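You operate a simulated robot arm through the tools that you are given. There is no shell and no other tool. Be economical: measure what you need, move in short steps, check, and stop when the job is done.

You run a simulated robot arm. Do the job below in one go: nothing can be reset, and whatever is moved stays where it is left.

Task
Put the bung of the large cask and the middle brass weight in the small round straw basket.

It is judged by the outcome, as a careful person would: the job done as asked, and still so three seconds after it is handed in. It fails if anything else is knocked over, pushed out of place, dropped, spilled or broken.

Robot
A 6-joint arm with a two-finger parallel gripper, fixed in place. Base frame: the origin is at the foot of the arm, x ahead of it, y to its left, z up; the work surface is at about z = 0. Readings come in m, degrees, newtons and seconds.
With the tool pointing down near the work surface it reaches from about 0.18 to 0.46 m from the base axis. Its first joint turns from -70.0 to 70.0 degrees. Payload 1.9 kg.
Tool frame: the origin (TCP) lies between the finger pads and is the grasp point; the fingertips stand 0.023 m ahead of it; z points along the fingers, y is the line along which they close. The gripper opens to 0.094 m. The fingers are 0.038 m wide and 0.01 m thick; the gripper's body (0.054 by 0.096 m) begins 0.039 m behind the TCP.
Orientation is that of the tool frame in the base frame, as a unit quaternion [w, x, y, z]. With the fingers straight down and closing along the base's y, the tool's x points along the base's -x, its y along +y and its z along -z.

Tools
- The arm moves only by the tool play_rows. Its argument "motion" is a list of rows, each a list of 3 entries, a list of its own where there are three numbers: the shift along the tool's x, y, z in units of 150 mm (1.0 is 150 mm), then the turn, a rotation vector about the tool's x, y, z in units of 120 degrees (1.0 is 120 degrees), then the finger opening in m, from 0 to 0.094. In form: [[[dx, dy, dz], [wx, wy, wz], grip], ...]. A call has 1 to 12 rows; each row is the pose to reach, as a shift and turn from the pose commanded when the call began, along the tool's axes at that moment. A call with a number of a shift or a turn outside -1 to 1 is refused whole. Rows are played at 5 a second. More than 0.05 m and 8.6 degrees between two rows, or a gripper value outside its range, and nothing of the call is played. A pose out of reach is approached as far as the arm can. The call stops where the force on the tool passes 40 N (or 10 N more than at its start, if that is more) or the arm is blocked; 0.2 s more then pass. The fingers move at their own pace (about 0.108 m/s each) and stop on an object; they squeeze with about 29 N. The grip force told is the motor's: it shows also when the fingers shut on nothing. Time passes only in rows, and 0.2 s behind the last, so rows that repeat a pose let the fingers close. The reply holds the time, the measured pose of the TCP, the force on the tool along the base axes, the opening and the grip force, in the units named above and with some noise, and new pictures: "show" is both (left out), scene, wrist or none.
- Cameras (640 x 400 px; columns grow to the right, rows downward): "scene" is fixed at [0.0561, 0.3041, 0.4401]; the picture's right is [-0.73, -0.68, 0.00], its down [-0.27, 0.29, -0.92] and it looks along [0.63, -0.67, -0.40] (base axes); focal length 221 px, centre (320, 200). "wrist" rides on the gripper at [-0.039, 0, -0.044] in the tool frame; the picture's right is [0.00, -1.00, 0.00], its down [0.97, 0.00, -0.24] and it looks along [0.24, 0.00, 0.97] (tool axes); focal length 218 px, centre (320, 200).
- probe_pixels(camera, pixels): for up to 12 pixels [column, row] of the newest picture of that camera ("zoom" is the newest enlarged one), the place [x, y, z] in the base frame of the surface seen there, good to about 0.002 m, but the place of the scene camera against the robot may be out by one fixed shift of up to 0.012 m in any direction. It takes no simulated time.
- zoom(camera, box): a new picture of the part [left, top, right, bottom] of that camera's present view, enlarged. It takes no simulated time.
- close_job(): hands the job in; it is judged then, once.

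Keep the steps short. Do not move on a guess: measure, check each grasp and each placing, and mend mistakes. In all there are 60 turns and 120 pictures (those below and enlarged ones count). Leave the gripper open and the arm clear of the work at the hand-in unless told otherwise, and finish with a single line.

The tools are called after ">>>" as a command line: name --argument value ..., lists and objects as JSON in quotes. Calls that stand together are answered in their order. play_rows: Moves the arm, as the interface text tells. Its arguments: {"type":"object","properties":{"motion":{"type":"array","items":{"type":"array"}},"show":{"type":"string","enum":["both","scene","wrist","none"]}},"required":["motion"]} The other tools are called the same way: probe_pixels (camera, pixels) gives the place of the surface under pixels of a picture; zoom (camera, box) takes an enlarged picture of a part of a camera's view; close_job () hands the job in.

At the start:

```text
t: 0.0
ee_pos: [0.2756, -0.0082, 0.408]
tool_rot: [0.001, 0.0, 1.0, 0.0]
force: [-0.6, 0.5, 0.2]
grip_width: 0.0938
grasp_force: 0.1
```

scene: 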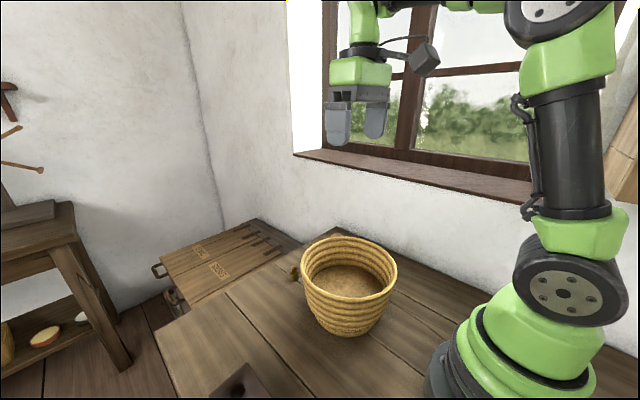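
wrist: 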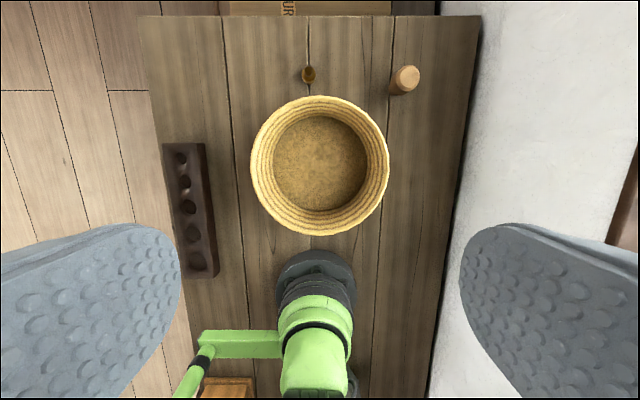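

I see a straw basket, a small brass thing at wrist (308,74), a cork-like piece at (405,78) and a block with holes at (190,210). I will enlarge these to identify them.

>>> zoom --camera "wrist" --box '[130, 130, 240, 290]'

>>> zoom --camera "wrist" --box '[220, 0, 480, 160]'

>>> zoom --camera "scene" --box '[140, 210, 400, 400]'

>>> probe_pixels --camera "wrist" --pixels '[[308, 74], [405, 74], [320, 165], [320, 100], [320, 228], [180, 158], [186, 181], [188, 206], [193, 232], [198, 260], [255, 165], [385, 165]]'

```text
2.50 times, centred on (185, 210) of wrist
```

zoom: 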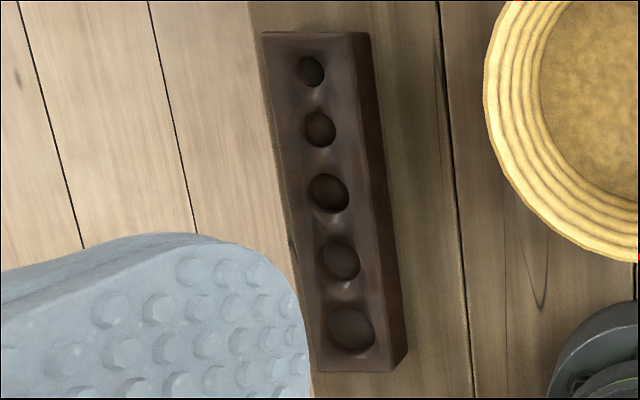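

```text
2.46 times, centred on (350, 80) of wrist
```

zoom: 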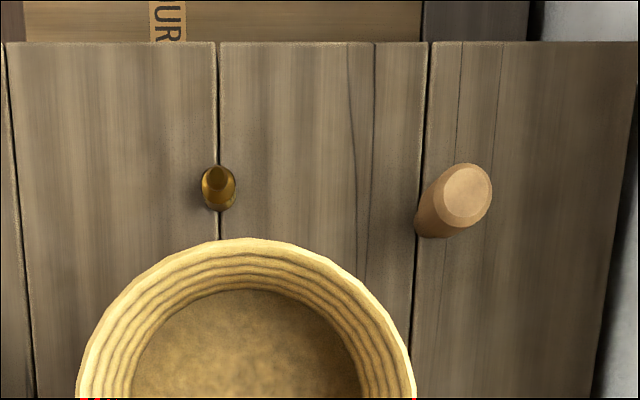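

```text
2.11 times, centred on (270, 305) of scene
```

zoom: 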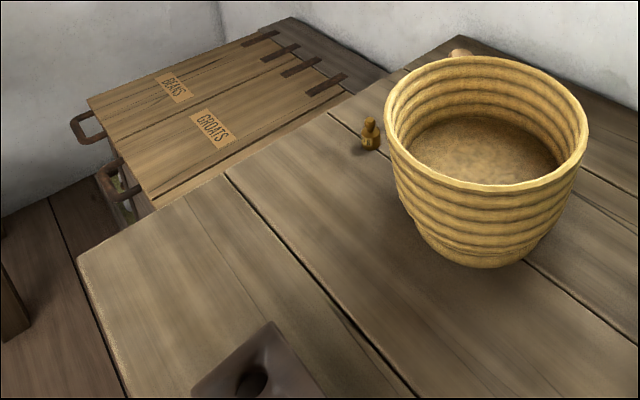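

```text
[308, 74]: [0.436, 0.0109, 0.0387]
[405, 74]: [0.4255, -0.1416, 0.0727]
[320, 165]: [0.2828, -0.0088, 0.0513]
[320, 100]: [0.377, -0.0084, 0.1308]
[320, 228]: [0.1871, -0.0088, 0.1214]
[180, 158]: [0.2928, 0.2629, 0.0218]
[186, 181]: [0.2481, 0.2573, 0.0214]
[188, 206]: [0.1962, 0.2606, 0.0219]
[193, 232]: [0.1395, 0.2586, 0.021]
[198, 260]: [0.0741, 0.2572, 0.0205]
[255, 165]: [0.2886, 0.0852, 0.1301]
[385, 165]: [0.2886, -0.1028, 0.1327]
```

The rack's five sockets are empty and there is no cask in sight, so I need a fuller survey. I will enlarge the rest of the scene view, and the piece of wood at the wrist picture's bottom.

>>> zoom --camera "scene" --box '[0, 180, 200, 400]'

>>> zoom --camera "scene" --box '[0, 60, 160, 180]'

>>> zoom --camera "wrist" --box '[150, 300, 320, 400]'

>>> zoom --camera "scene" --box '[560, 60, 640, 260]'

```text
1.82 times, centred on (100, 290) of scene
```

zoom: 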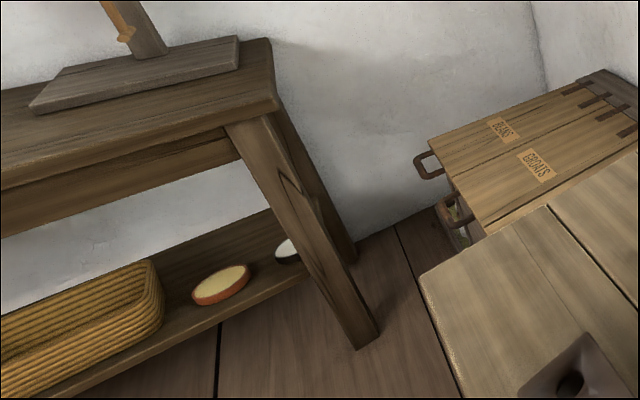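

```text
3.33 times, centred on (80, 120) of scene
```

zoom: 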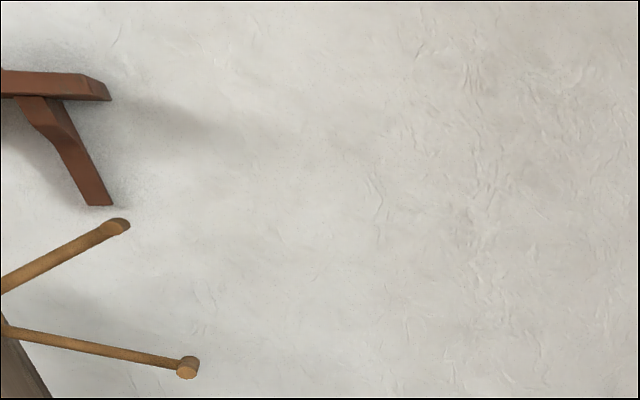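

```text
3.76 times, centred on (235, 350) of wrist
```

zoom: 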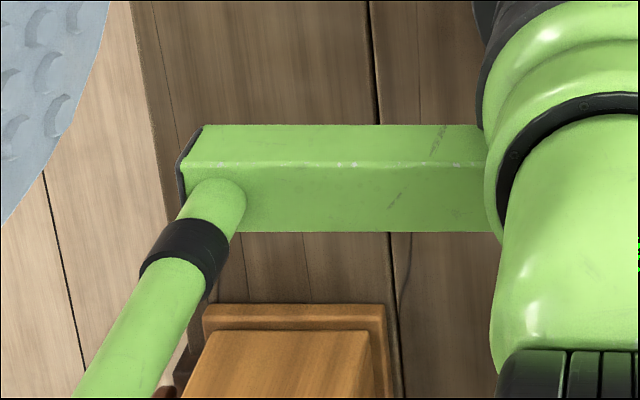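

```text
2.00 times, centred on (600, 160) of scene
```

zoom: 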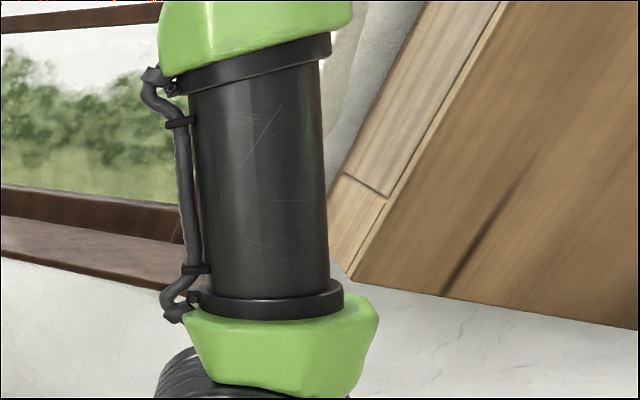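

The bench holds one round basket, one small brass item and one cork piece so far. Next I tilt the gripper camera forward in small turns to see beyond the bench.

>>> play_rows --motion '[[[0, 0, 0], [0, -0.07, 0], 0.094], [[0, 0, 0], [0, -0.14, 0], 0.094], [[0, 0, 0], [0, -0.21, 0], 0.094], [[0, 0, 0], [0, -0.28, 0], 0.094], [[0, 0, 0], [0, -0.35, 0], 0.094], [[0, 0, 0], [0, -0.42, 0], 0.094]]' --show "wrist"

```text
t: 1.4
ee_pos: [0.2768, -0.0081, 0.4074]
tool_rot: [0.427, 0.0, 0.904, 0.001]
force: [0.6, -0.6, 0.2]
grip_width: 0.0939
grasp_force: 0.1
```

wrist: 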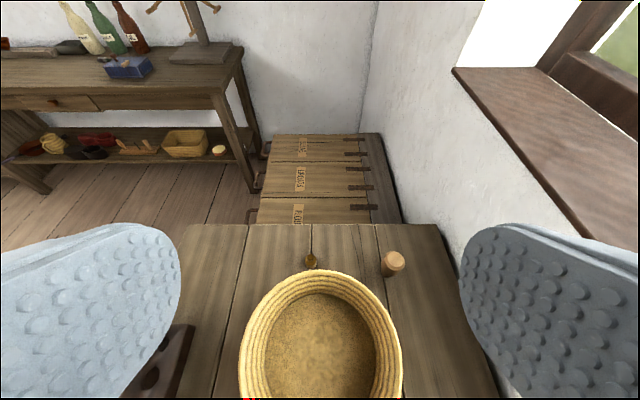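

The front shows chests (flour, groats, beans) and a distant sideboard, no cask yet. I now yaw the camera to the left about the vertical.

>>> play_rows --motion '[[[0, 0, 0], [-0.054, 0, -0.045], 0.094], [[0, 0, 0], [-0.108, 0, -0.09], 0.094], [[0, 0, 0], [-0.162, 0, -0.135], 0.094], [[0, 0, 0], [-0.216, 0, -0.18], 0.094], [[0, 0, 0], [-0.27, 0, -0.225], 0.094], [[0, 0, 0], [-0.324, 0, -0.27], 0.094], [[0, 0, 0], [-0.378, 0, -0.315], 0.094], [[0, 0, 0], [-0.432, 0, -0.36], 0.094], [[0, 0, 0], [-0.486, 0, -0.405], 0.094]]' --show "wrist"

```text
t: 3.4
ee_pos: [0.2757, -0.007, 0.4067]
tool_rot: [0.336, -0.558, 0.713, 0.26]
force: [0.0, 0.8, 0.4]
grip_width: 0.094
grasp_force: 0.1
```

wrist: 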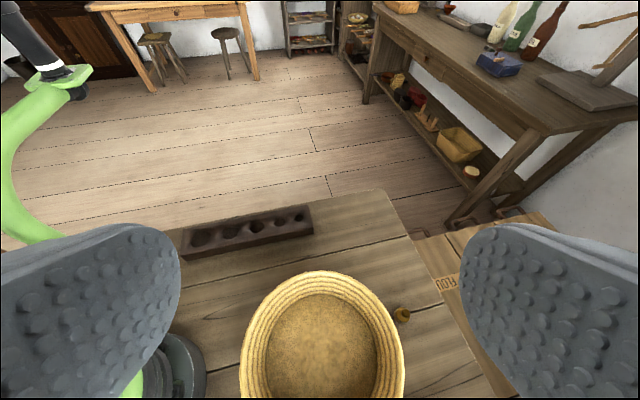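

Now I enlarge the rack and the brass item in this view, and look at the room's far parts.

>>> zoom --camera "wrist" --box '[170, 190, 330, 270]'

>>> zoom --camera "wrist" --box '[370, 290, 430, 330]'

>>> zoom --camera "wrist" --box '[340, 0, 640, 190]'

>>> zoom --camera "wrist" --box '[0, 0, 340, 190]'

>>> probe_pixels --camera "wrist" --pixels '[[205, 236], [230, 230], [254, 225], [278, 219], [298, 214], [403, 315]]'

```text
4.00 times, centred on (250, 230) of wrist
```

zoom: 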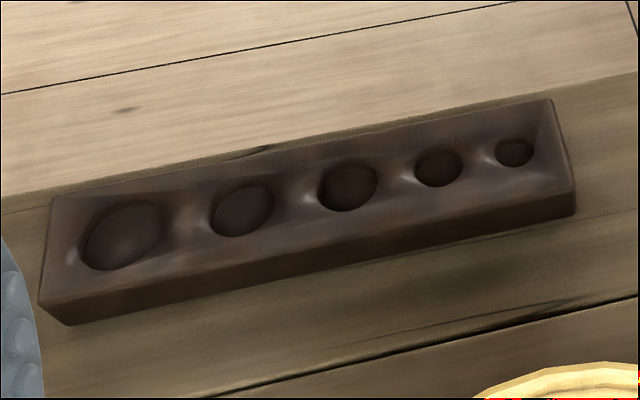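

```text
10.00 times, centred on (400, 310) of wrist
```

zoom: 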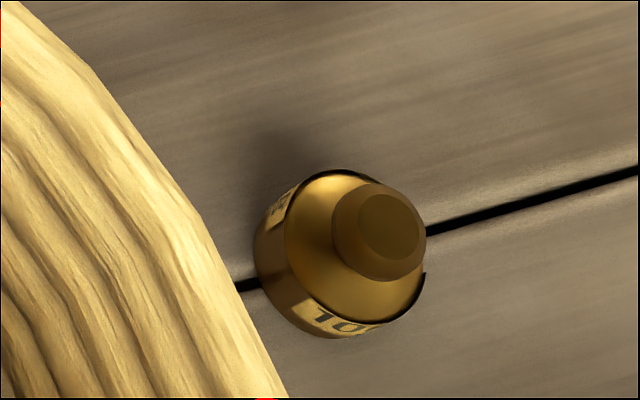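

```text
2.11 times, centred on (490, 95) of wrist
```

zoom: 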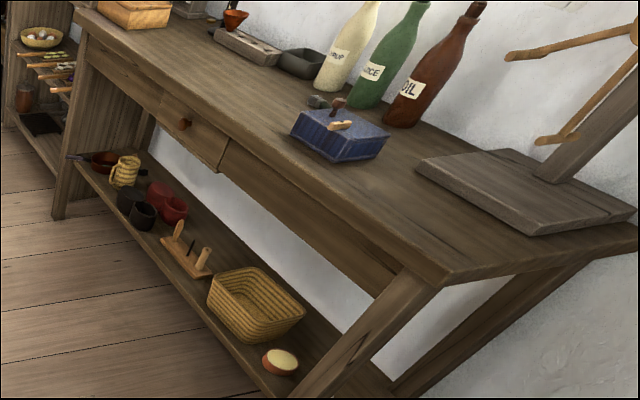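

```text
1.88 times, centred on (170, 95) of wrist
```

zoom: 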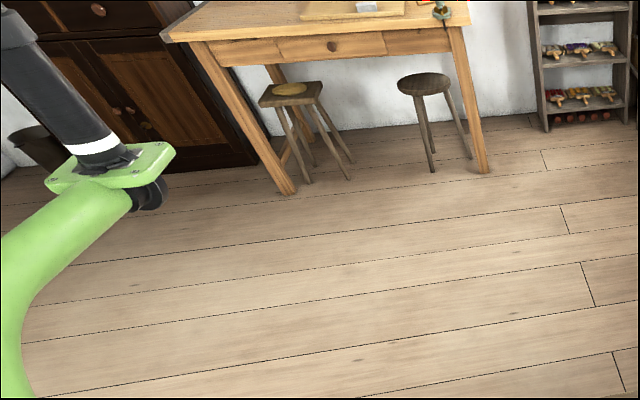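

```text
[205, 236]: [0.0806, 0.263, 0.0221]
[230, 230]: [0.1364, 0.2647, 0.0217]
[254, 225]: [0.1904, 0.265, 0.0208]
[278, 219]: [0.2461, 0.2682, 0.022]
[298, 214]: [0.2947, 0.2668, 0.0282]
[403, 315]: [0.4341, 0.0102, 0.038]
```

The brass piece is marked "10.."; the rack's sockets are graded and empty. I yaw back and then to the right to check the wall side and behind for casks or other weights.

>>> play_rows --motion '[[[0, 0, 0], [0.054, 0, 0.045], 0.094], [[0, 0, 0], [0.108, 0, 0.09], 0.094], [[0, 0, 0], [0.162, 0, 0.135], 0.094], [[0, 0, 0], [0.216, 0, 0.18], 0.094], [[0, 0, 0], [0.27, 0, 0.225], 0.094], [[0, 0, 0], [0.324, 0, 0.27], 0.094], [[0, 0, 0], [0.378, 0, 0.315], 0.094], [[0, 0, 0], [0.432, 0, 0.36], 0.094], [[0, 0, 0], [0.486, 0, 0.405], 0.094], [[0, 0, 0], [0.54, 0, 0.45], 0.094], [[0, 0, 0], [0.594, 0, 0.495], 0.094], [[0, 0, 0], [0.648, 0, 0.54], 0.094]]' --show "none"

>>> play_rows --motion '[[[0, 0, 0], [0.054, 0, 0.045], 0.094], [[0, 0, 0], [0.108, 0, 0.09], 0.094], [[0, 0, 0], [0.162, 0, 0.135], 0.094], [[0, 0, 0], [0.216, 0, 0.18], 0.094], [[0, 0, 0], [0.27, 0, 0.225], 0.094], [[0, 0, 0], [0.324, 0, 0.27], 0.094]]' --show "wrist"

```text
t: 6.0
ee_pos: [0.2771, -0.0086, 0.4085]
tool_rot: [0.416, 0.199, 0.883, -0.092]
force: [-0.5, -0.1, -0.3]
grip_width: 0.0939
grasp_force: 0.1
```

```text
t: 7.4
ee_pos: [0.276, -0.0077, 0.4081]
tool_rot: [0.336, 0.559, 0.713, -0.259]
force: [0.5, 0.0, 0.6]
grip_width: 0.0942
grasp_force: 0.1
```

wrist: 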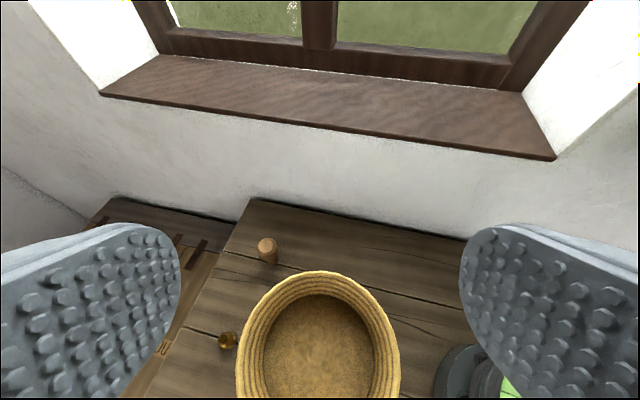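

No cask here either. I enlarge the cork and brass pieces for markings and sizes.

>>> zoom --camera "wrist" --box '[248, 230, 288, 270]'

>>> zoom --camera "wrist" --box '[208, 325, 248, 355]'

>>> zoom --camera "wrist" --box '[420, 340, 540, 400]'

```text
10.00 times, centred on (268, 250) of wrist
```

zoom: 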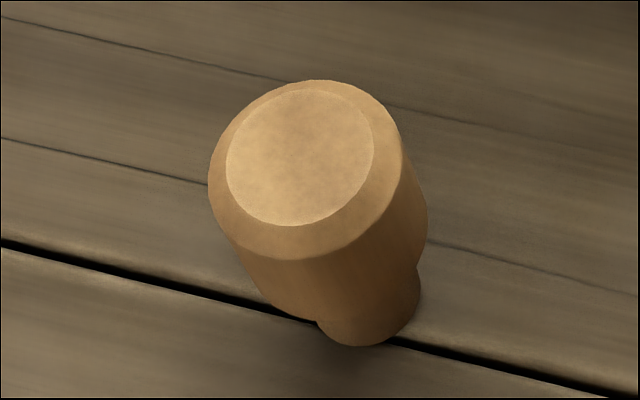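

```text
13.33 times, centred on (228, 340) of wrist
```

zoom: 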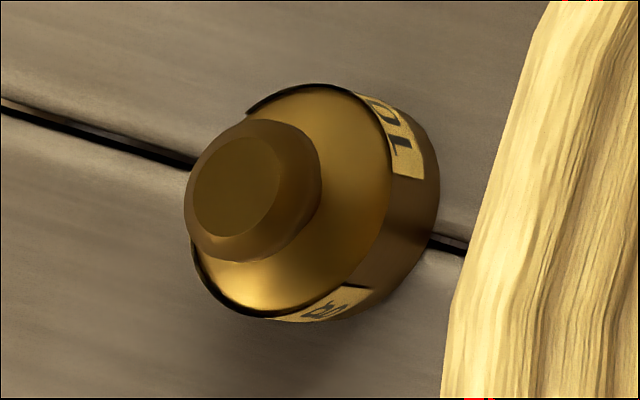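

```text
5.33 times, centred on (480, 370) of wrist
```

zoom: 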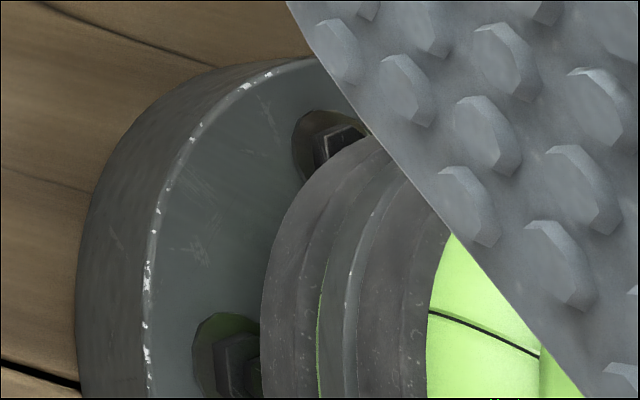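

The brass weight is lettered "LOT"; the turned wooden plug looks like a bung. I yaw round to the left to look behind the arm for the cask and other weights.

>>> play_rows --motion '[[[0, 0, 0], [-0.054, 0, -0.045], 0.094], [[0, 0, 0], [-0.108, 0, -0.09], 0.094], [[0, 0, 0], [-0.162, 0, -0.135], 0.094], [[0, 0, 0], [-0.216, 0, -0.18], 0.094], [[0, 0, 0], [-0.27, 0, -0.225], 0.094], [[0, 0, 0], [-0.324, 0, -0.27], 0.094], [[0, 0, 0], [-0.378, 0, -0.315], 0.094], [[0, 0, 0], [-0.432, 0, -0.36], 0.094], [[0, 0, 0], [-0.486, 0, -0.405], 0.094], [[0, 0, 0], [-0.54, 0, -0.45], 0.094], [[0, 0, 0], [-0.594, 0, -0.495], 0.094], [[0, 0, 0], [-0.648, 0, -0.54], 0.094]]' --show "none"

>>> play_rows --motion '[[[0, 0, 0], [-0.054, 0, -0.045], 0.094], [[0, 0, 0], [-0.108, 0, -0.09], 0.094], [[0, 0, 0], [-0.162, 0, -0.135], 0.094], [[0, 0, 0], [-0.216, 0, -0.18], 0.094], [[0, 0, 0], [-0.27, 0, -0.225], 0.094], [[0, 0, 0], [-0.324, 0, -0.27], 0.094], [[0, 0, 0], [-0.378, 0, -0.315], 0.094], [[0, 0, 0], [-0.432, 0, -0.36], 0.094], [[0, 0, 0], [-0.486, 0, -0.405], 0.094], [[0, 0, 0], [-0.54, 0, -0.45], 0.094], [[0, 0, 0], [-0.594, 0, -0.495], 0.094], [[0, 0, 0], [-0.648, 0, -0.54], 0.094]]' --show "wrist"

```text
t: 10.0
ee_pos: [0.2751, -0.009, 0.4076]
tool_rot: [0.416, -0.199, 0.882, 0.095]
force: [1.0, 0.2, -0.5]
grip_width: 0.094
grasp_force: 0.1
```

```text
t: 12.6
ee_pos: [0.2851, 0.1187, 0.3953]
tool_rot: [-0.197, 0.8, -0.429, -0.371]
force: [0.8, -0.3, 0.5]
grip_width: 0.0939
grasp_force: 0.0
out of reach, approached as far as the arm can: row 9, 10, 11, 12
```

wrist: 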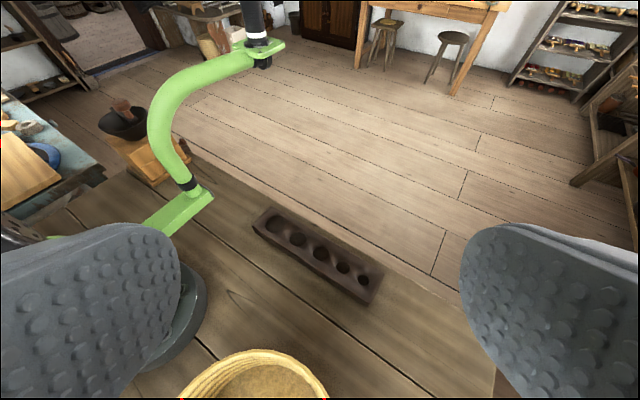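

Behind there is a doorway and more furniture; I enlarge the upper left to check for casks.

>>> zoom --camera "wrist" --box '[0, 0, 200, 220]'

>>> zoom --camera "wrist" --box '[0, 0, 110, 60]'

>>> zoom --camera "wrist" --box '[500, 0, 640, 160]'

```text
1.82 times, centred on (100, 110) of wrist
```

zoom: 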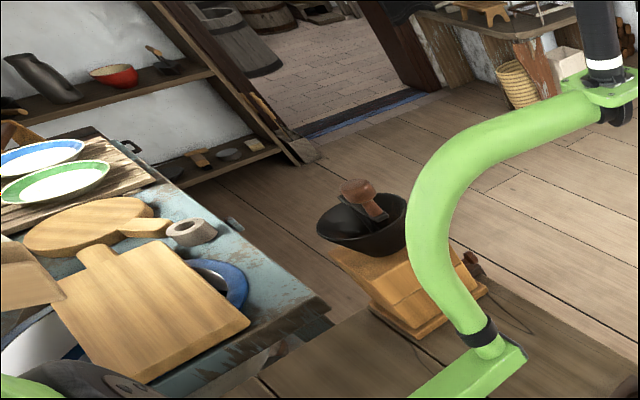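

```text
5.82 times, centred on (55, 30) of wrist
```

zoom: 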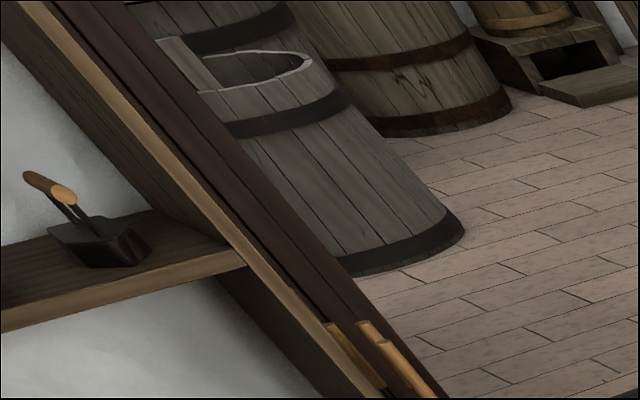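

```text
2.50 times, centred on (570, 80) of wrist
```

zoom: 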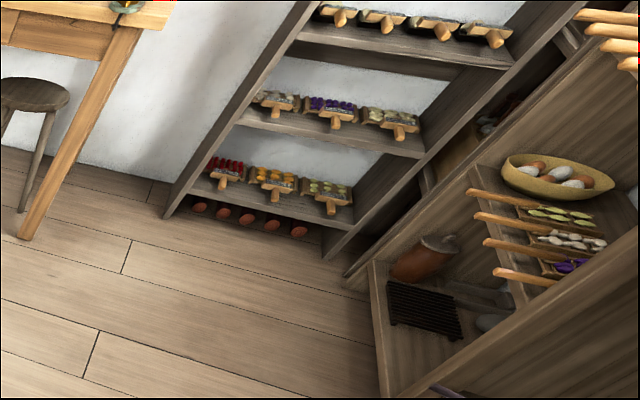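

Casks stand in the next room, out of reach; the bung and weight on the bench are the only ones in reach. I turn back toward the front.

>>> play_rows --motion '[[[0, 0, 0], [0.054, 0, 0.045], 0.094], [[0, 0, 0], [0.108, 0, 0.09], 0.094], [[0, 0, 0], [0.162, 0, 0.135], 0.094], [[0, 0, 0], [0.216, 0, 0.18], 0.094], [[0, 0, 0], [0.27, 0, 0.225], 0.094], [[0, 0, 0], [0.324, 0, 0.27], 0.094], [[0, 0, 0], [0.378, 0, 0.315], 0.094], [[0, 0, 0], [0.432, 0, 0.36], 0.094], [[0, 0, 0], [0.486, 0, 0.405], 0.094], [[0, 0, 0], [0.54, 0, 0.45], 0.094], [[0, 0, 0], [0.594, 0, 0.495], 0.094], [[0, 0, 0], [0.648, 0, 0.54], 0.094]]' --show "none"

```text
t: 15.2
ee_pos: [0.2859, 0.1169, 0.3973]
tool_rot: [0.417, -0.177, 0.888, 0.077]
force: [0.1, -0.2, 0.3]
grip_width: 0.0943
grasp_force: 0.1
```

The commanded pose is now at (0.286, 0.117, 0.397), still tilted. I turn it back to straight down with fingers closing along y.

>>> play_rows --motion '[[[0, 0, 0], [0.011, 0.059, 0.025], 0.094], [[0, 0, 0], [0.022, 0.118, 0.05], 0.094], [[0, 0, 0], [0.033, 0.177, 0.075], 0.094], [[0, 0, 0], [0.044, 0.236, 0.1], 0.094], [[0, 0, 0], [0.055, 0.295, 0.125], 0.094], [[0, 0, 0], [0.066, 0.355, 0.151], 0.094], [[0, 0, 0], [0.0765, 0.414, 0.176], 0.094]]' --show "none"

```text
t: 16.8
ee_pos: [0.2859, 0.1162, 0.3973]
tool_rot: [-0.001, 0.001, 1.0, 0.001]
force: [0.1, 0.0, -0.1]
grip_width: 0.0943
grasp_force: 0.1
```

Now straight down. I move to above the brass weight at about (0.406, 0.01, 0.25) for a close look.

>>> play_rows --motion '[[[-0.133, -0.118, 0.16], [0, 0, 0], 0.094], [[-0.267, -0.236, 0.33], [0, 0, 0], 0.094], [[-0.4, -0.353, 0.5], [0, 0, 0], 0.094], [[-0.533, -0.471, 0.66], [0, 0, 0], 0.094], [[-0.667, -0.589, 0.83], [0, 0, 0], 0.094], [[-0.8, -0.707, 0.98], [0, 0, 0], 0.094], [[-0.8, -0.707, 0.98], [0, 0, 0], 0.094]]' --show "wrist"

```text
t: 18.4
ee_pos: [0.4053, 0.0107, 0.248]
tool_rot: [-0.001, 0.0, 1.0, 0.001]
force: [-0.1, -0.2, 0.7]
grip_width: 0.094
grasp_force: 0.0
```

wrist: 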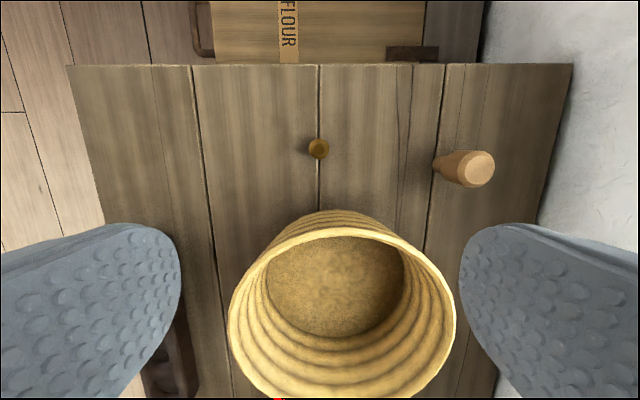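

>>> zoom --camera "wrist" --box '[295, 130, 343, 170]'

>>> probe_pixels --camera "wrist" --pixels '[[318, 147], [310, 149], [327, 149], [318, 140], [318, 157], [318, 165], [480, 168], [466, 168], [493, 168], [480, 152], [480, 185], [445, 164]]'

>>> zoom --camera "wrist" --box '[420, 135, 510, 200]'

```text
10.00 times, centred on (319, 150) of wrist
```

zoom: 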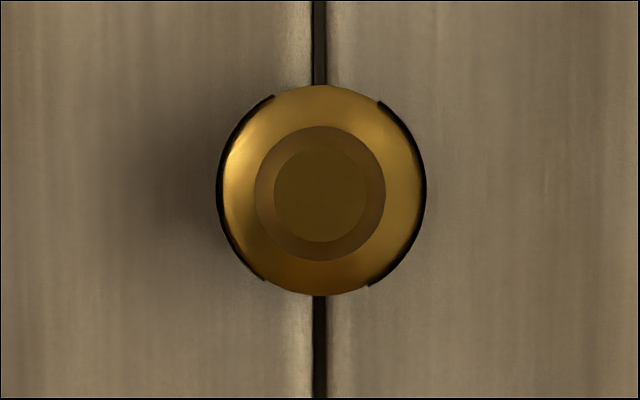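

```text
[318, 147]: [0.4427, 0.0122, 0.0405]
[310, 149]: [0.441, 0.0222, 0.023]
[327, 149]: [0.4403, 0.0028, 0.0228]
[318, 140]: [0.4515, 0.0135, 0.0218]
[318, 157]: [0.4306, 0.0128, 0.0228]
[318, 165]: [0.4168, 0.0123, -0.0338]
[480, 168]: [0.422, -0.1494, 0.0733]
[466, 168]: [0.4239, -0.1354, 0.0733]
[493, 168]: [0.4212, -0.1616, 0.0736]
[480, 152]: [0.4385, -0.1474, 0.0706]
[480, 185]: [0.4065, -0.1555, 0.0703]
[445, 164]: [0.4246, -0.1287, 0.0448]
```

```text
6.15 times, centred on (465, 168) of wrist
```

zoom: 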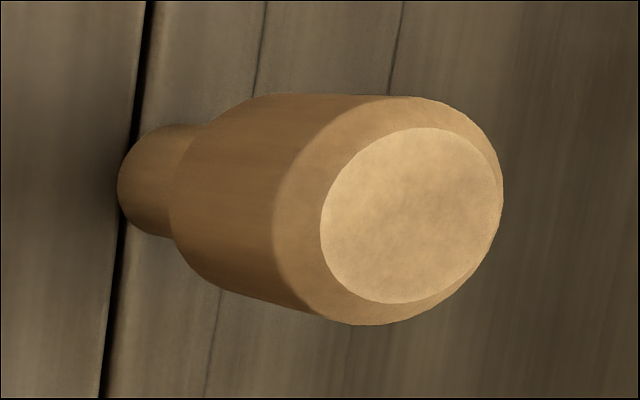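

The weight is at (0.441, 0.0125), about 24 mm wide, shoulder at z 0.0225, top at 0.0405; the bung's top is at (0.422, -0.149, 0.073). I move over the weight and come down to about z 0.10.

>>> play_rows --motion '[[[-0.12, 0.007, 0.0], [0, 0, 0], 0.07], [[-0.236, 0.013, 0.05], [0, 0, 0], 0.07], [[-0.236, 0.013, 0.3], [0, 0, 0], 0.07], [[-0.236, 0.013, 0.55], [0, 0, 0], 0.07], [[-0.236, 0.013, 0.78], [0, 0, 0], 0.07], [[-0.236, 0.013, 0.98], [0, 0, 0], 0.07], [[-0.236, 0.013, 0.98], [0, 0, 0], 0.07]]'

```text
t: 20.0
ee_pos: [0.4414, 0.0144, 0.101]
tool_rot: [-0.001, 0.0, 1.0, 0.001]
force: [-0.7, 0.4, -0.5]
grip_width: 0.0701
grasp_force: 0.1
```

scene: 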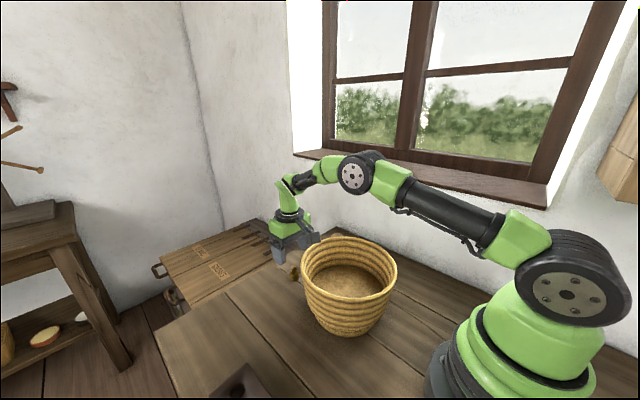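
wrist: 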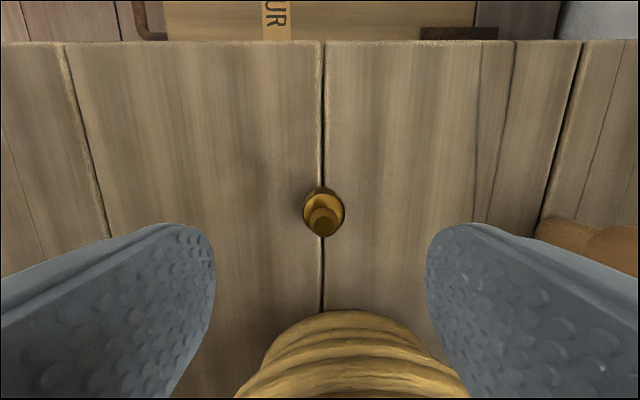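

The weight is at (324,215), nearly centred between the fingers. I measure it and the bench.

>>> probe_pixels --camera "wrist" --pixels '[[323, 226], [306, 212], [343, 212], [323, 190], [250, 200], [400, 200], [312, 218], [334, 218]]'

```text
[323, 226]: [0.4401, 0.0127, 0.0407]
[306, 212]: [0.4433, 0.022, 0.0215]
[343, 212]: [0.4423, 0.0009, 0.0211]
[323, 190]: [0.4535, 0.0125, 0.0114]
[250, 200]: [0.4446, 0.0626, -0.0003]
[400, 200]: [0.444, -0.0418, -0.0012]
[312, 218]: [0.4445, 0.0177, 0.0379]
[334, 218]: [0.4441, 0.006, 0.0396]
```

Weight centre is (0.4415, 0.012), bench at z 0. I descend to TCP z 0.028 and close.

>>> play_rows --motion '[[[0, -0.01, 0.2], [0, 0, 0], 0.07], [[0, -0.01, 0.36], [0, 0, 0], 0.07], [[0, -0.01, 0.487], [0, 0, 0], 0.07], [[0, -0.01, 0.487], [0, 0, 0], 0.07], [[0, -0.01, 0.487], [0, 0, 0], 0.04], [[0, -0.01, 0.487], [0, 0, 0], 0.02], [[0, -0.01, 0.487], [0, 0, 0], 0.01], [[0, -0.01, 0.487], [0, 0, 0], 0.01]]' --show "wrist"

```text
t: 20.8
ee_pos: [0.4444, 0.0133, 0.0469]
tool_rot: [0.006, 0.005, 1.0, 0.004]
force: [0.0, 0.5, 10.7]
grip_width: 0.0701
grasp_force: 0.0
stopped in row 3: the force on the tool passed its limit (the readings are from after the stop); the commanded pose is now the measured one
```

wrist: 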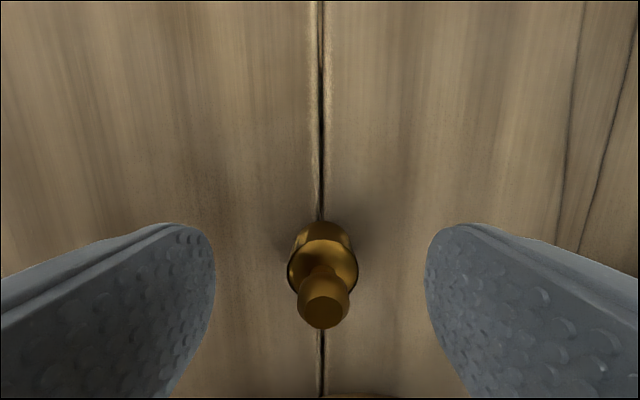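

The arm stopped at z 0.047 with about 10 N upward, though the fingers are clear. I look at the scene for what touched.

>>> zoom --camera "scene" --box '[230, 140, 430, 350]'

>>> zoom --camera "wrist" --box '[160, 200, 480, 400]'

```text
1.90 times, centred on (330, 245) of scene
```

zoom: 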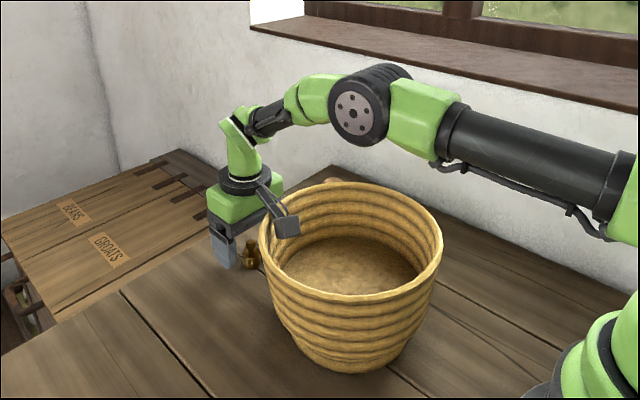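

```text
2.00 times, centred on (320, 300) of wrist
```

zoom: 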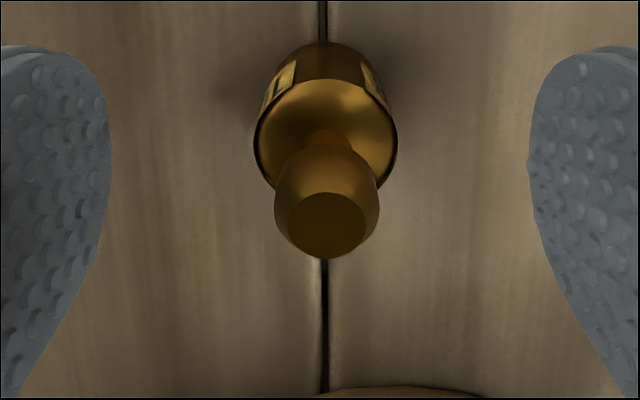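

A stalk with a dark box on the gripper's robot side, scene (282,230) enlarged, has met the basket rim. I lift straight up 0.09 m and check the basket.

>>> play_rows --motion '[[[0, 0, -0.15], [0, 0, 0], 0.07], [[0, 0, -0.35], [0, 0, 0], 0.07], [[0, 0, -0.6], [0, 0, 0], 0.07], [[0, 0, -0.6], [0, 0, 0], 0.07]]'

>>> zoom --camera "scene" --box '[230, 140, 430, 350]'

```text
t: 21.8
ee_pos: [0.4429, 0.0116, 0.1354]
tool_rot: [0.006, 0.003, 1.0, 0.003]
force: [-0.3, -0.5, 0.1]
grip_width: 0.0702
grasp_force: 0.0
```

scene: 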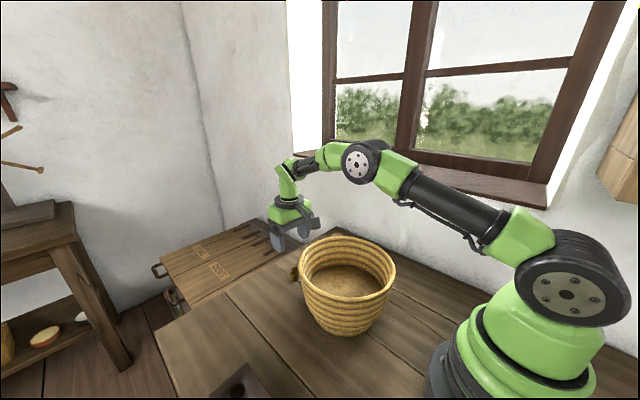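
wrist: 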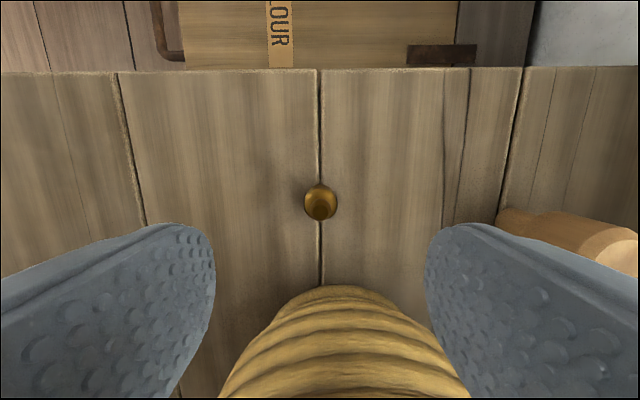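

```text
1.90 times, centred on (330, 245) of scene
```

zoom: 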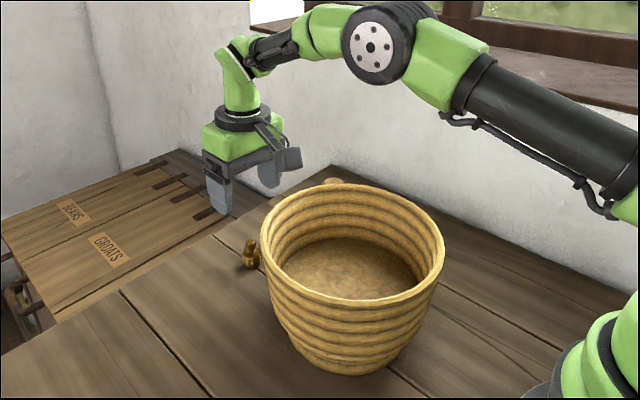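

The basket has not moved. I measure the dark box at zoom (285-300,160) and the basket rim.

>>> probe_pixels --camera "zoom" --pixels '[[290, 158], [299, 158], [280, 155], [288, 170], [262, 130], [250, 262], [270, 215], [440, 250], [330, 290], [380, 186]]'

```text
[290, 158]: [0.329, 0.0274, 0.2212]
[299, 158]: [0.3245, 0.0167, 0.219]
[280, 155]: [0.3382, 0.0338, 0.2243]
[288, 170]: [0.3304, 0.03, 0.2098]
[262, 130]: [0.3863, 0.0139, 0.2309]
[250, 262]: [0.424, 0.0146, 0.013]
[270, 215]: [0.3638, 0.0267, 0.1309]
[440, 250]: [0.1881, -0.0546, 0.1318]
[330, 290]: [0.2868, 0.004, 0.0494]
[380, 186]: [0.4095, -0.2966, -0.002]
```

The basket stands still; the box hangs about 0.11 m from the tool axis and 0.075 m above the TCP. I turn the tool 75 degrees so the box points to +y, clear of the basket, rising a little.

>>> play_rows --motion '[[[0, 0, -0.1], [0, 0, 0.069], 0.07], [[0, 0, -0.2], [0, 0, 0.139], 0.07], [[0, 0, -0.2], [0, 0, 0.208], 0.07], [[0, 0, -0.2], [0, 0, 0.278], 0.07], [[0, 0, -0.2], [0, 0, 0.347], 0.07], [[0, 0, -0.2], [0, 0, 0.417], 0.07], [[0, 0, -0.2], [0, 0, 0.486], 0.07], [[0, 0, -0.2], [0, 0, 0.556], 0.07], [[0, 0, -0.2], [0, 0, 0.625], 0.07], [[0, 0, -0.2], [0, 0, 0.625], 0.07]]'

```text
t: 23.9
ee_pos: [0.4426, 0.0121, 0.1655]
tool_rot: [0.002, 0.613, 0.79, 0.006]
force: [0.3, -0.2, 0.0]
grip_width: 0.0699
grasp_force: 0.2
```

scene: 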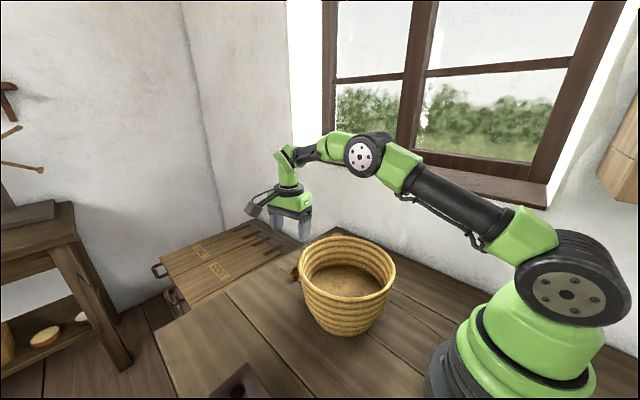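
wrist: 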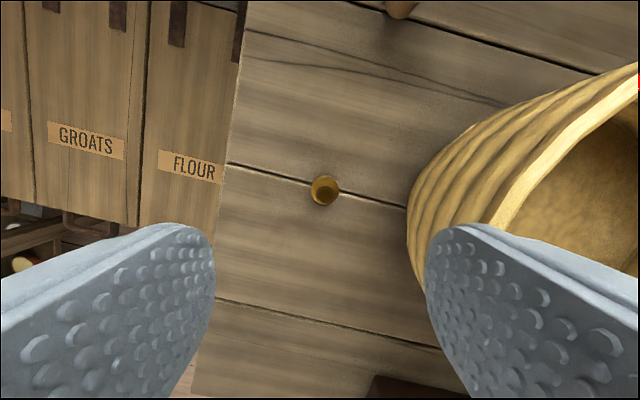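

The box now points to +y. The right finger is near the basket, so I will narrow the opening to 0.05; first I measure the weight at (324,190).

>>> probe_pixels --camera "wrist" --pixels '[[325, 193], [311, 188], [339, 188], [325, 177], [325, 205], [425, 170], [560, 150]]'

>>> zoom --camera "wrist" --box '[295, 165, 355, 215]'

```text
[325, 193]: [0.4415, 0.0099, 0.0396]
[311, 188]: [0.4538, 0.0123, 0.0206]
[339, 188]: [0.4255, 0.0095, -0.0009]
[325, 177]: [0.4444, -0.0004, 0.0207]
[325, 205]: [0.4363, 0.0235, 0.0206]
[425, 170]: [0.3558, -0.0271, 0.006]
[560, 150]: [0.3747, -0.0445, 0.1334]
```

```text
8.00 times, centred on (325, 190) of wrist
```

zoom: 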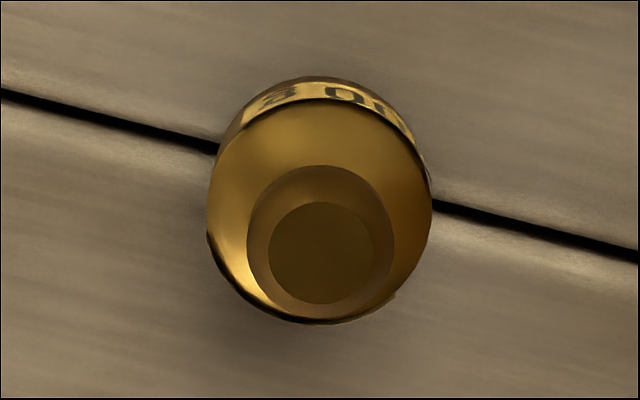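

Weight centre is about (0.441, 0.012). I lower with the fingers at 0.05 to TCP z 0.06 first.

>>> play_rows --motion '[[[0, -0.01, 0.0], [0, 0, 0], 0.05], [[0, -0.01, 0.2], [0, 0, 0], 0.05], [[0, -0.01, 0.4], [0, 0, 0], 0.05], [[0, -0.01, 0.57], [0, 0, 0], 0.05], [[0, -0.01, 0.7], [0, 0, 0], 0.05], [[0, -0.01, 0.7], [0, 0, 0], 0.05]]'

```text
t: 25.4
ee_pos: [0.4417, 0.0121, 0.0595]
tool_rot: [0.002, 0.611, 0.791, 0.006]
force: [-0.2, -0.7, -0.2]
grip_width: 0.0503
grasp_force: 0.1
```

scene: 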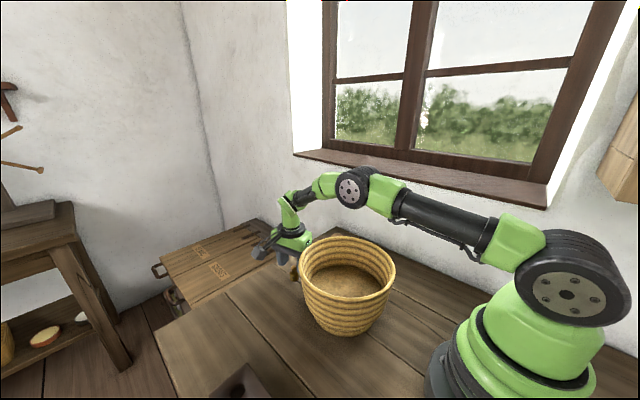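
wrist: 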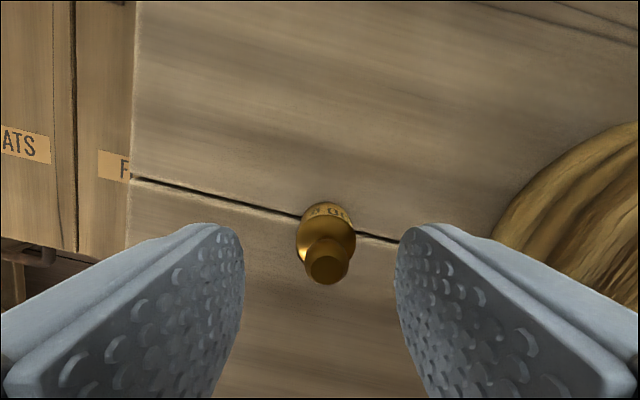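

No contact; the weight sits at column 326, about 2 mm off centre. I correct, go down to z 0.028 and close.

>>> play_rows --motion '[[[0, -0.01, 0.08], [0, 0, 0], 0.05], [[0, -0.01, 0.15], [0, 0, 0], 0.05], [[0, -0.01, 0.205], [0, 0, 0], 0.05], [[0, -0.01, 0.205], [0, 0, 0], 0.05], [[0, -0.01, 0.205], [0, 0, 0], 0.035], [[0, -0.01, 0.205], [0, 0, 0], 0.024], [[0, -0.01, 0.205], [0, 0, 0], 0.012], [[0, -0.01, 0.205], [0, 0, 0], 0.012], [[0, -0.01, 0.205], [0, 0, 0], 0.012]]'

```text
t: 27.4
ee_pos: [0.4407, 0.0126, 0.0305]
tool_rot: [0.002, 0.611, 0.792, 0.006]
force: [0.6, 0.3, 0.3]
grip_width: 0.0236
grasp_force: 29.3
```

scene: 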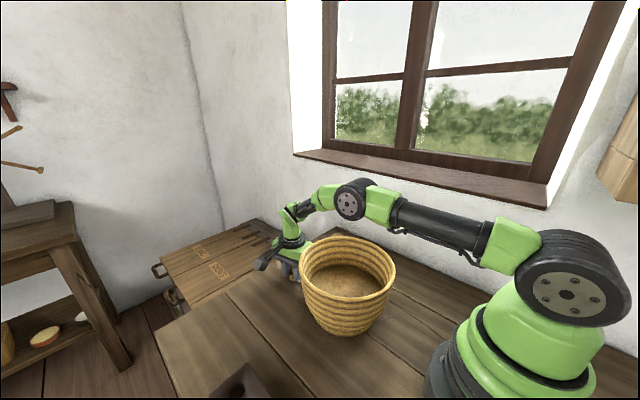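
wrist: 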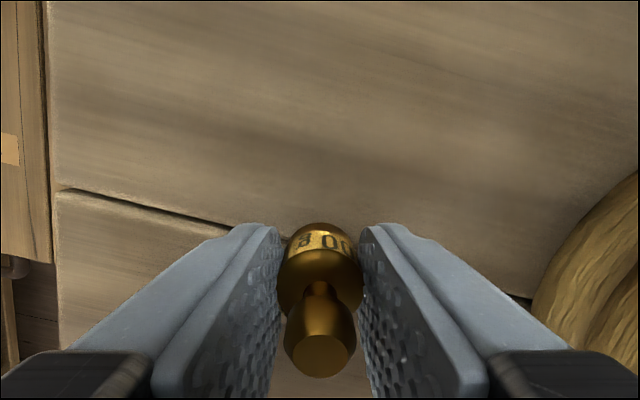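

The weight is held (opening 0.0236, 29 N). I lift 0.15 m and carry it over the basket.

>>> play_rows --motion '[[[0, 0, -0.1], [0, 0, 0], 0.012], [[0, 0, -0.33], [0, 0, 0], 0.012], [[0, 0, -0.66], [0, 0, 0], 0.012], [[0, 0, -0.98], [0, 0, 0], 0.012], [[0.07, -0.25, -0.98], [0, 0, 0], 0.012], [[0.14, -0.5, -0.98], [0, 0, 0], 0.012], [[0.21, -0.75, -0.98], [0, 0, 0], 0.012], [[0.28, -0.98, -0.98], [0, 0, 0], 0.012], [[0.28, -0.98, -0.98], [0, 0, 0], 0.012]]'

```text
t: 29.4
ee_pos: [0.2865, 0.016, 0.1749]
tool_rot: [0.003, 0.611, 0.791, 0.006]
force: [-0.1, -0.2, -1.6]
grip_width: 0.0238
grasp_force: 29.0
```

scene: 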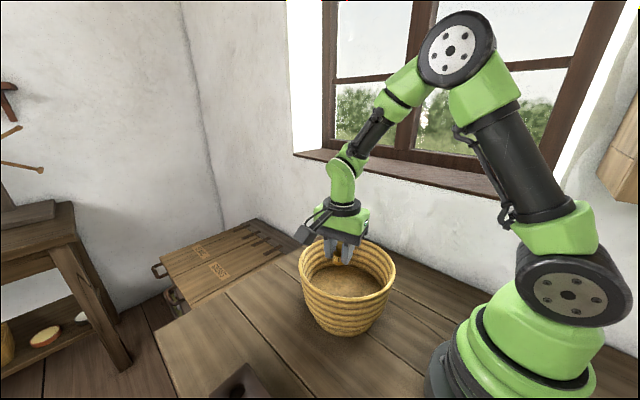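
wrist: 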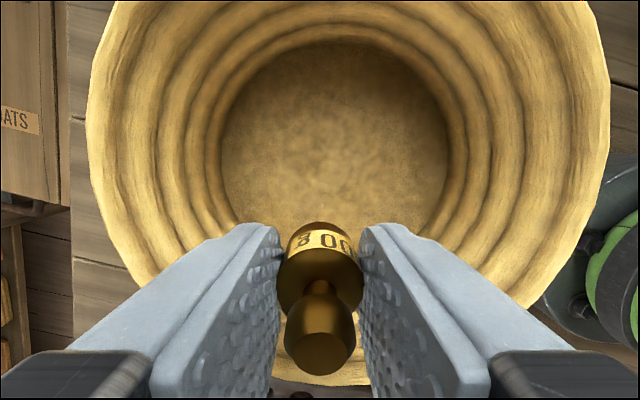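

The weight hangs over the basket. I measure the floor of the basket at several pixels.

>>> probe_pixels --camera "wrist" --pixels '[[330, 130], [330, 50], [235, 150], [440, 150], [250, 215], [425, 200], [150, 100], [560, 200], [330, 12]]'

```text
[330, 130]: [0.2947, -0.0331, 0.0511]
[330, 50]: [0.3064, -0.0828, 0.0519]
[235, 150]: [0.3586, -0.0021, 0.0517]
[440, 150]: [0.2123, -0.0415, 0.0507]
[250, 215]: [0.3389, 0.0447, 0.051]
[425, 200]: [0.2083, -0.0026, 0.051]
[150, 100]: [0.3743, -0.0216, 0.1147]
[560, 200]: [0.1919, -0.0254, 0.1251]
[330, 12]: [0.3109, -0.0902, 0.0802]
```

The basket floor is at z 0.051, about 0.075 m in radius. I lower until the weight's foot is just above it (TCP z 0.084), then open to 0.045.

>>> play_rows --motion '[[[0, 0, 0.15], [0, 0, 0], 0.012], [[0, 0, 0.3], [0, 0, 0], 0.012], [[0, 0, 0.45], [0, 0, 0], 0.012], [[0, 0, 0.55], [0, 0, 0], 0.012], [[0, 0, 0.605], [0, 0, 0], 0.012], [[0, 0, 0.605], [0, 0, 0], 0.012]]'

```text
t: 30.8
ee_pos: [0.288, 0.0165, 0.0841]
tool_rot: [0.002, 0.612, 0.791, 0.006]
force: [0.5, -0.1, -0.5]
grip_width: 0.0243
grasp_force: 28.9
```

scene: 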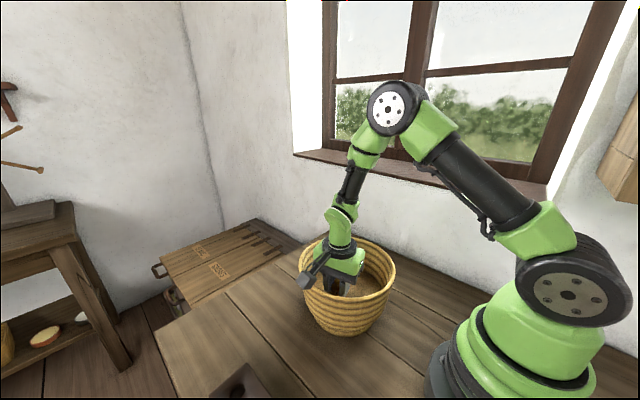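
wrist: 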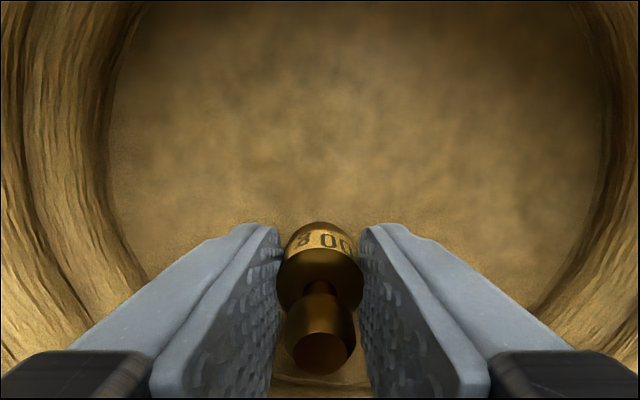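

Clear of the rim and just above the floor. I open gently and raise the gripper straight up to about z 0.23.

>>> play_rows --motion '[[[0, 0, 0.01], [0, 0, 0], 0.03], [[0, 0, 0.01], [0, 0, 0], 0.045], [[0, 0, 0.01], [0, 0, 0], 0.045], [[0, 0, -0.1], [0, 0, 0], 0.045], [[0, 0, -0.3], [0, 0, 0], 0.045], [[0, 0, -0.6], [0, 0, 0], 0.045], [[0, 0, -0.9], [0, 0, 0], 0.045], [[0, 0, -0.98], [0, 0, 0], 0.045]]'

```text
t: 32.5
ee_pos: [0.2853, 0.0151, 0.2318]
tool_rot: [0.002, 0.611, 0.791, 0.006]
force: [0.6, -0.2, 0.3]
grip_width: 0.0452
grasp_force: 0.1
```

scene: 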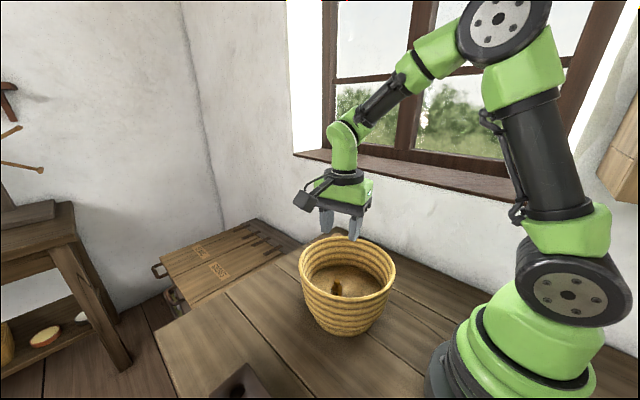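
wrist: 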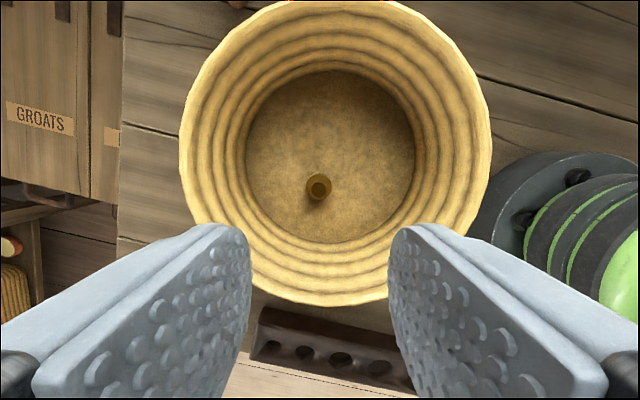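

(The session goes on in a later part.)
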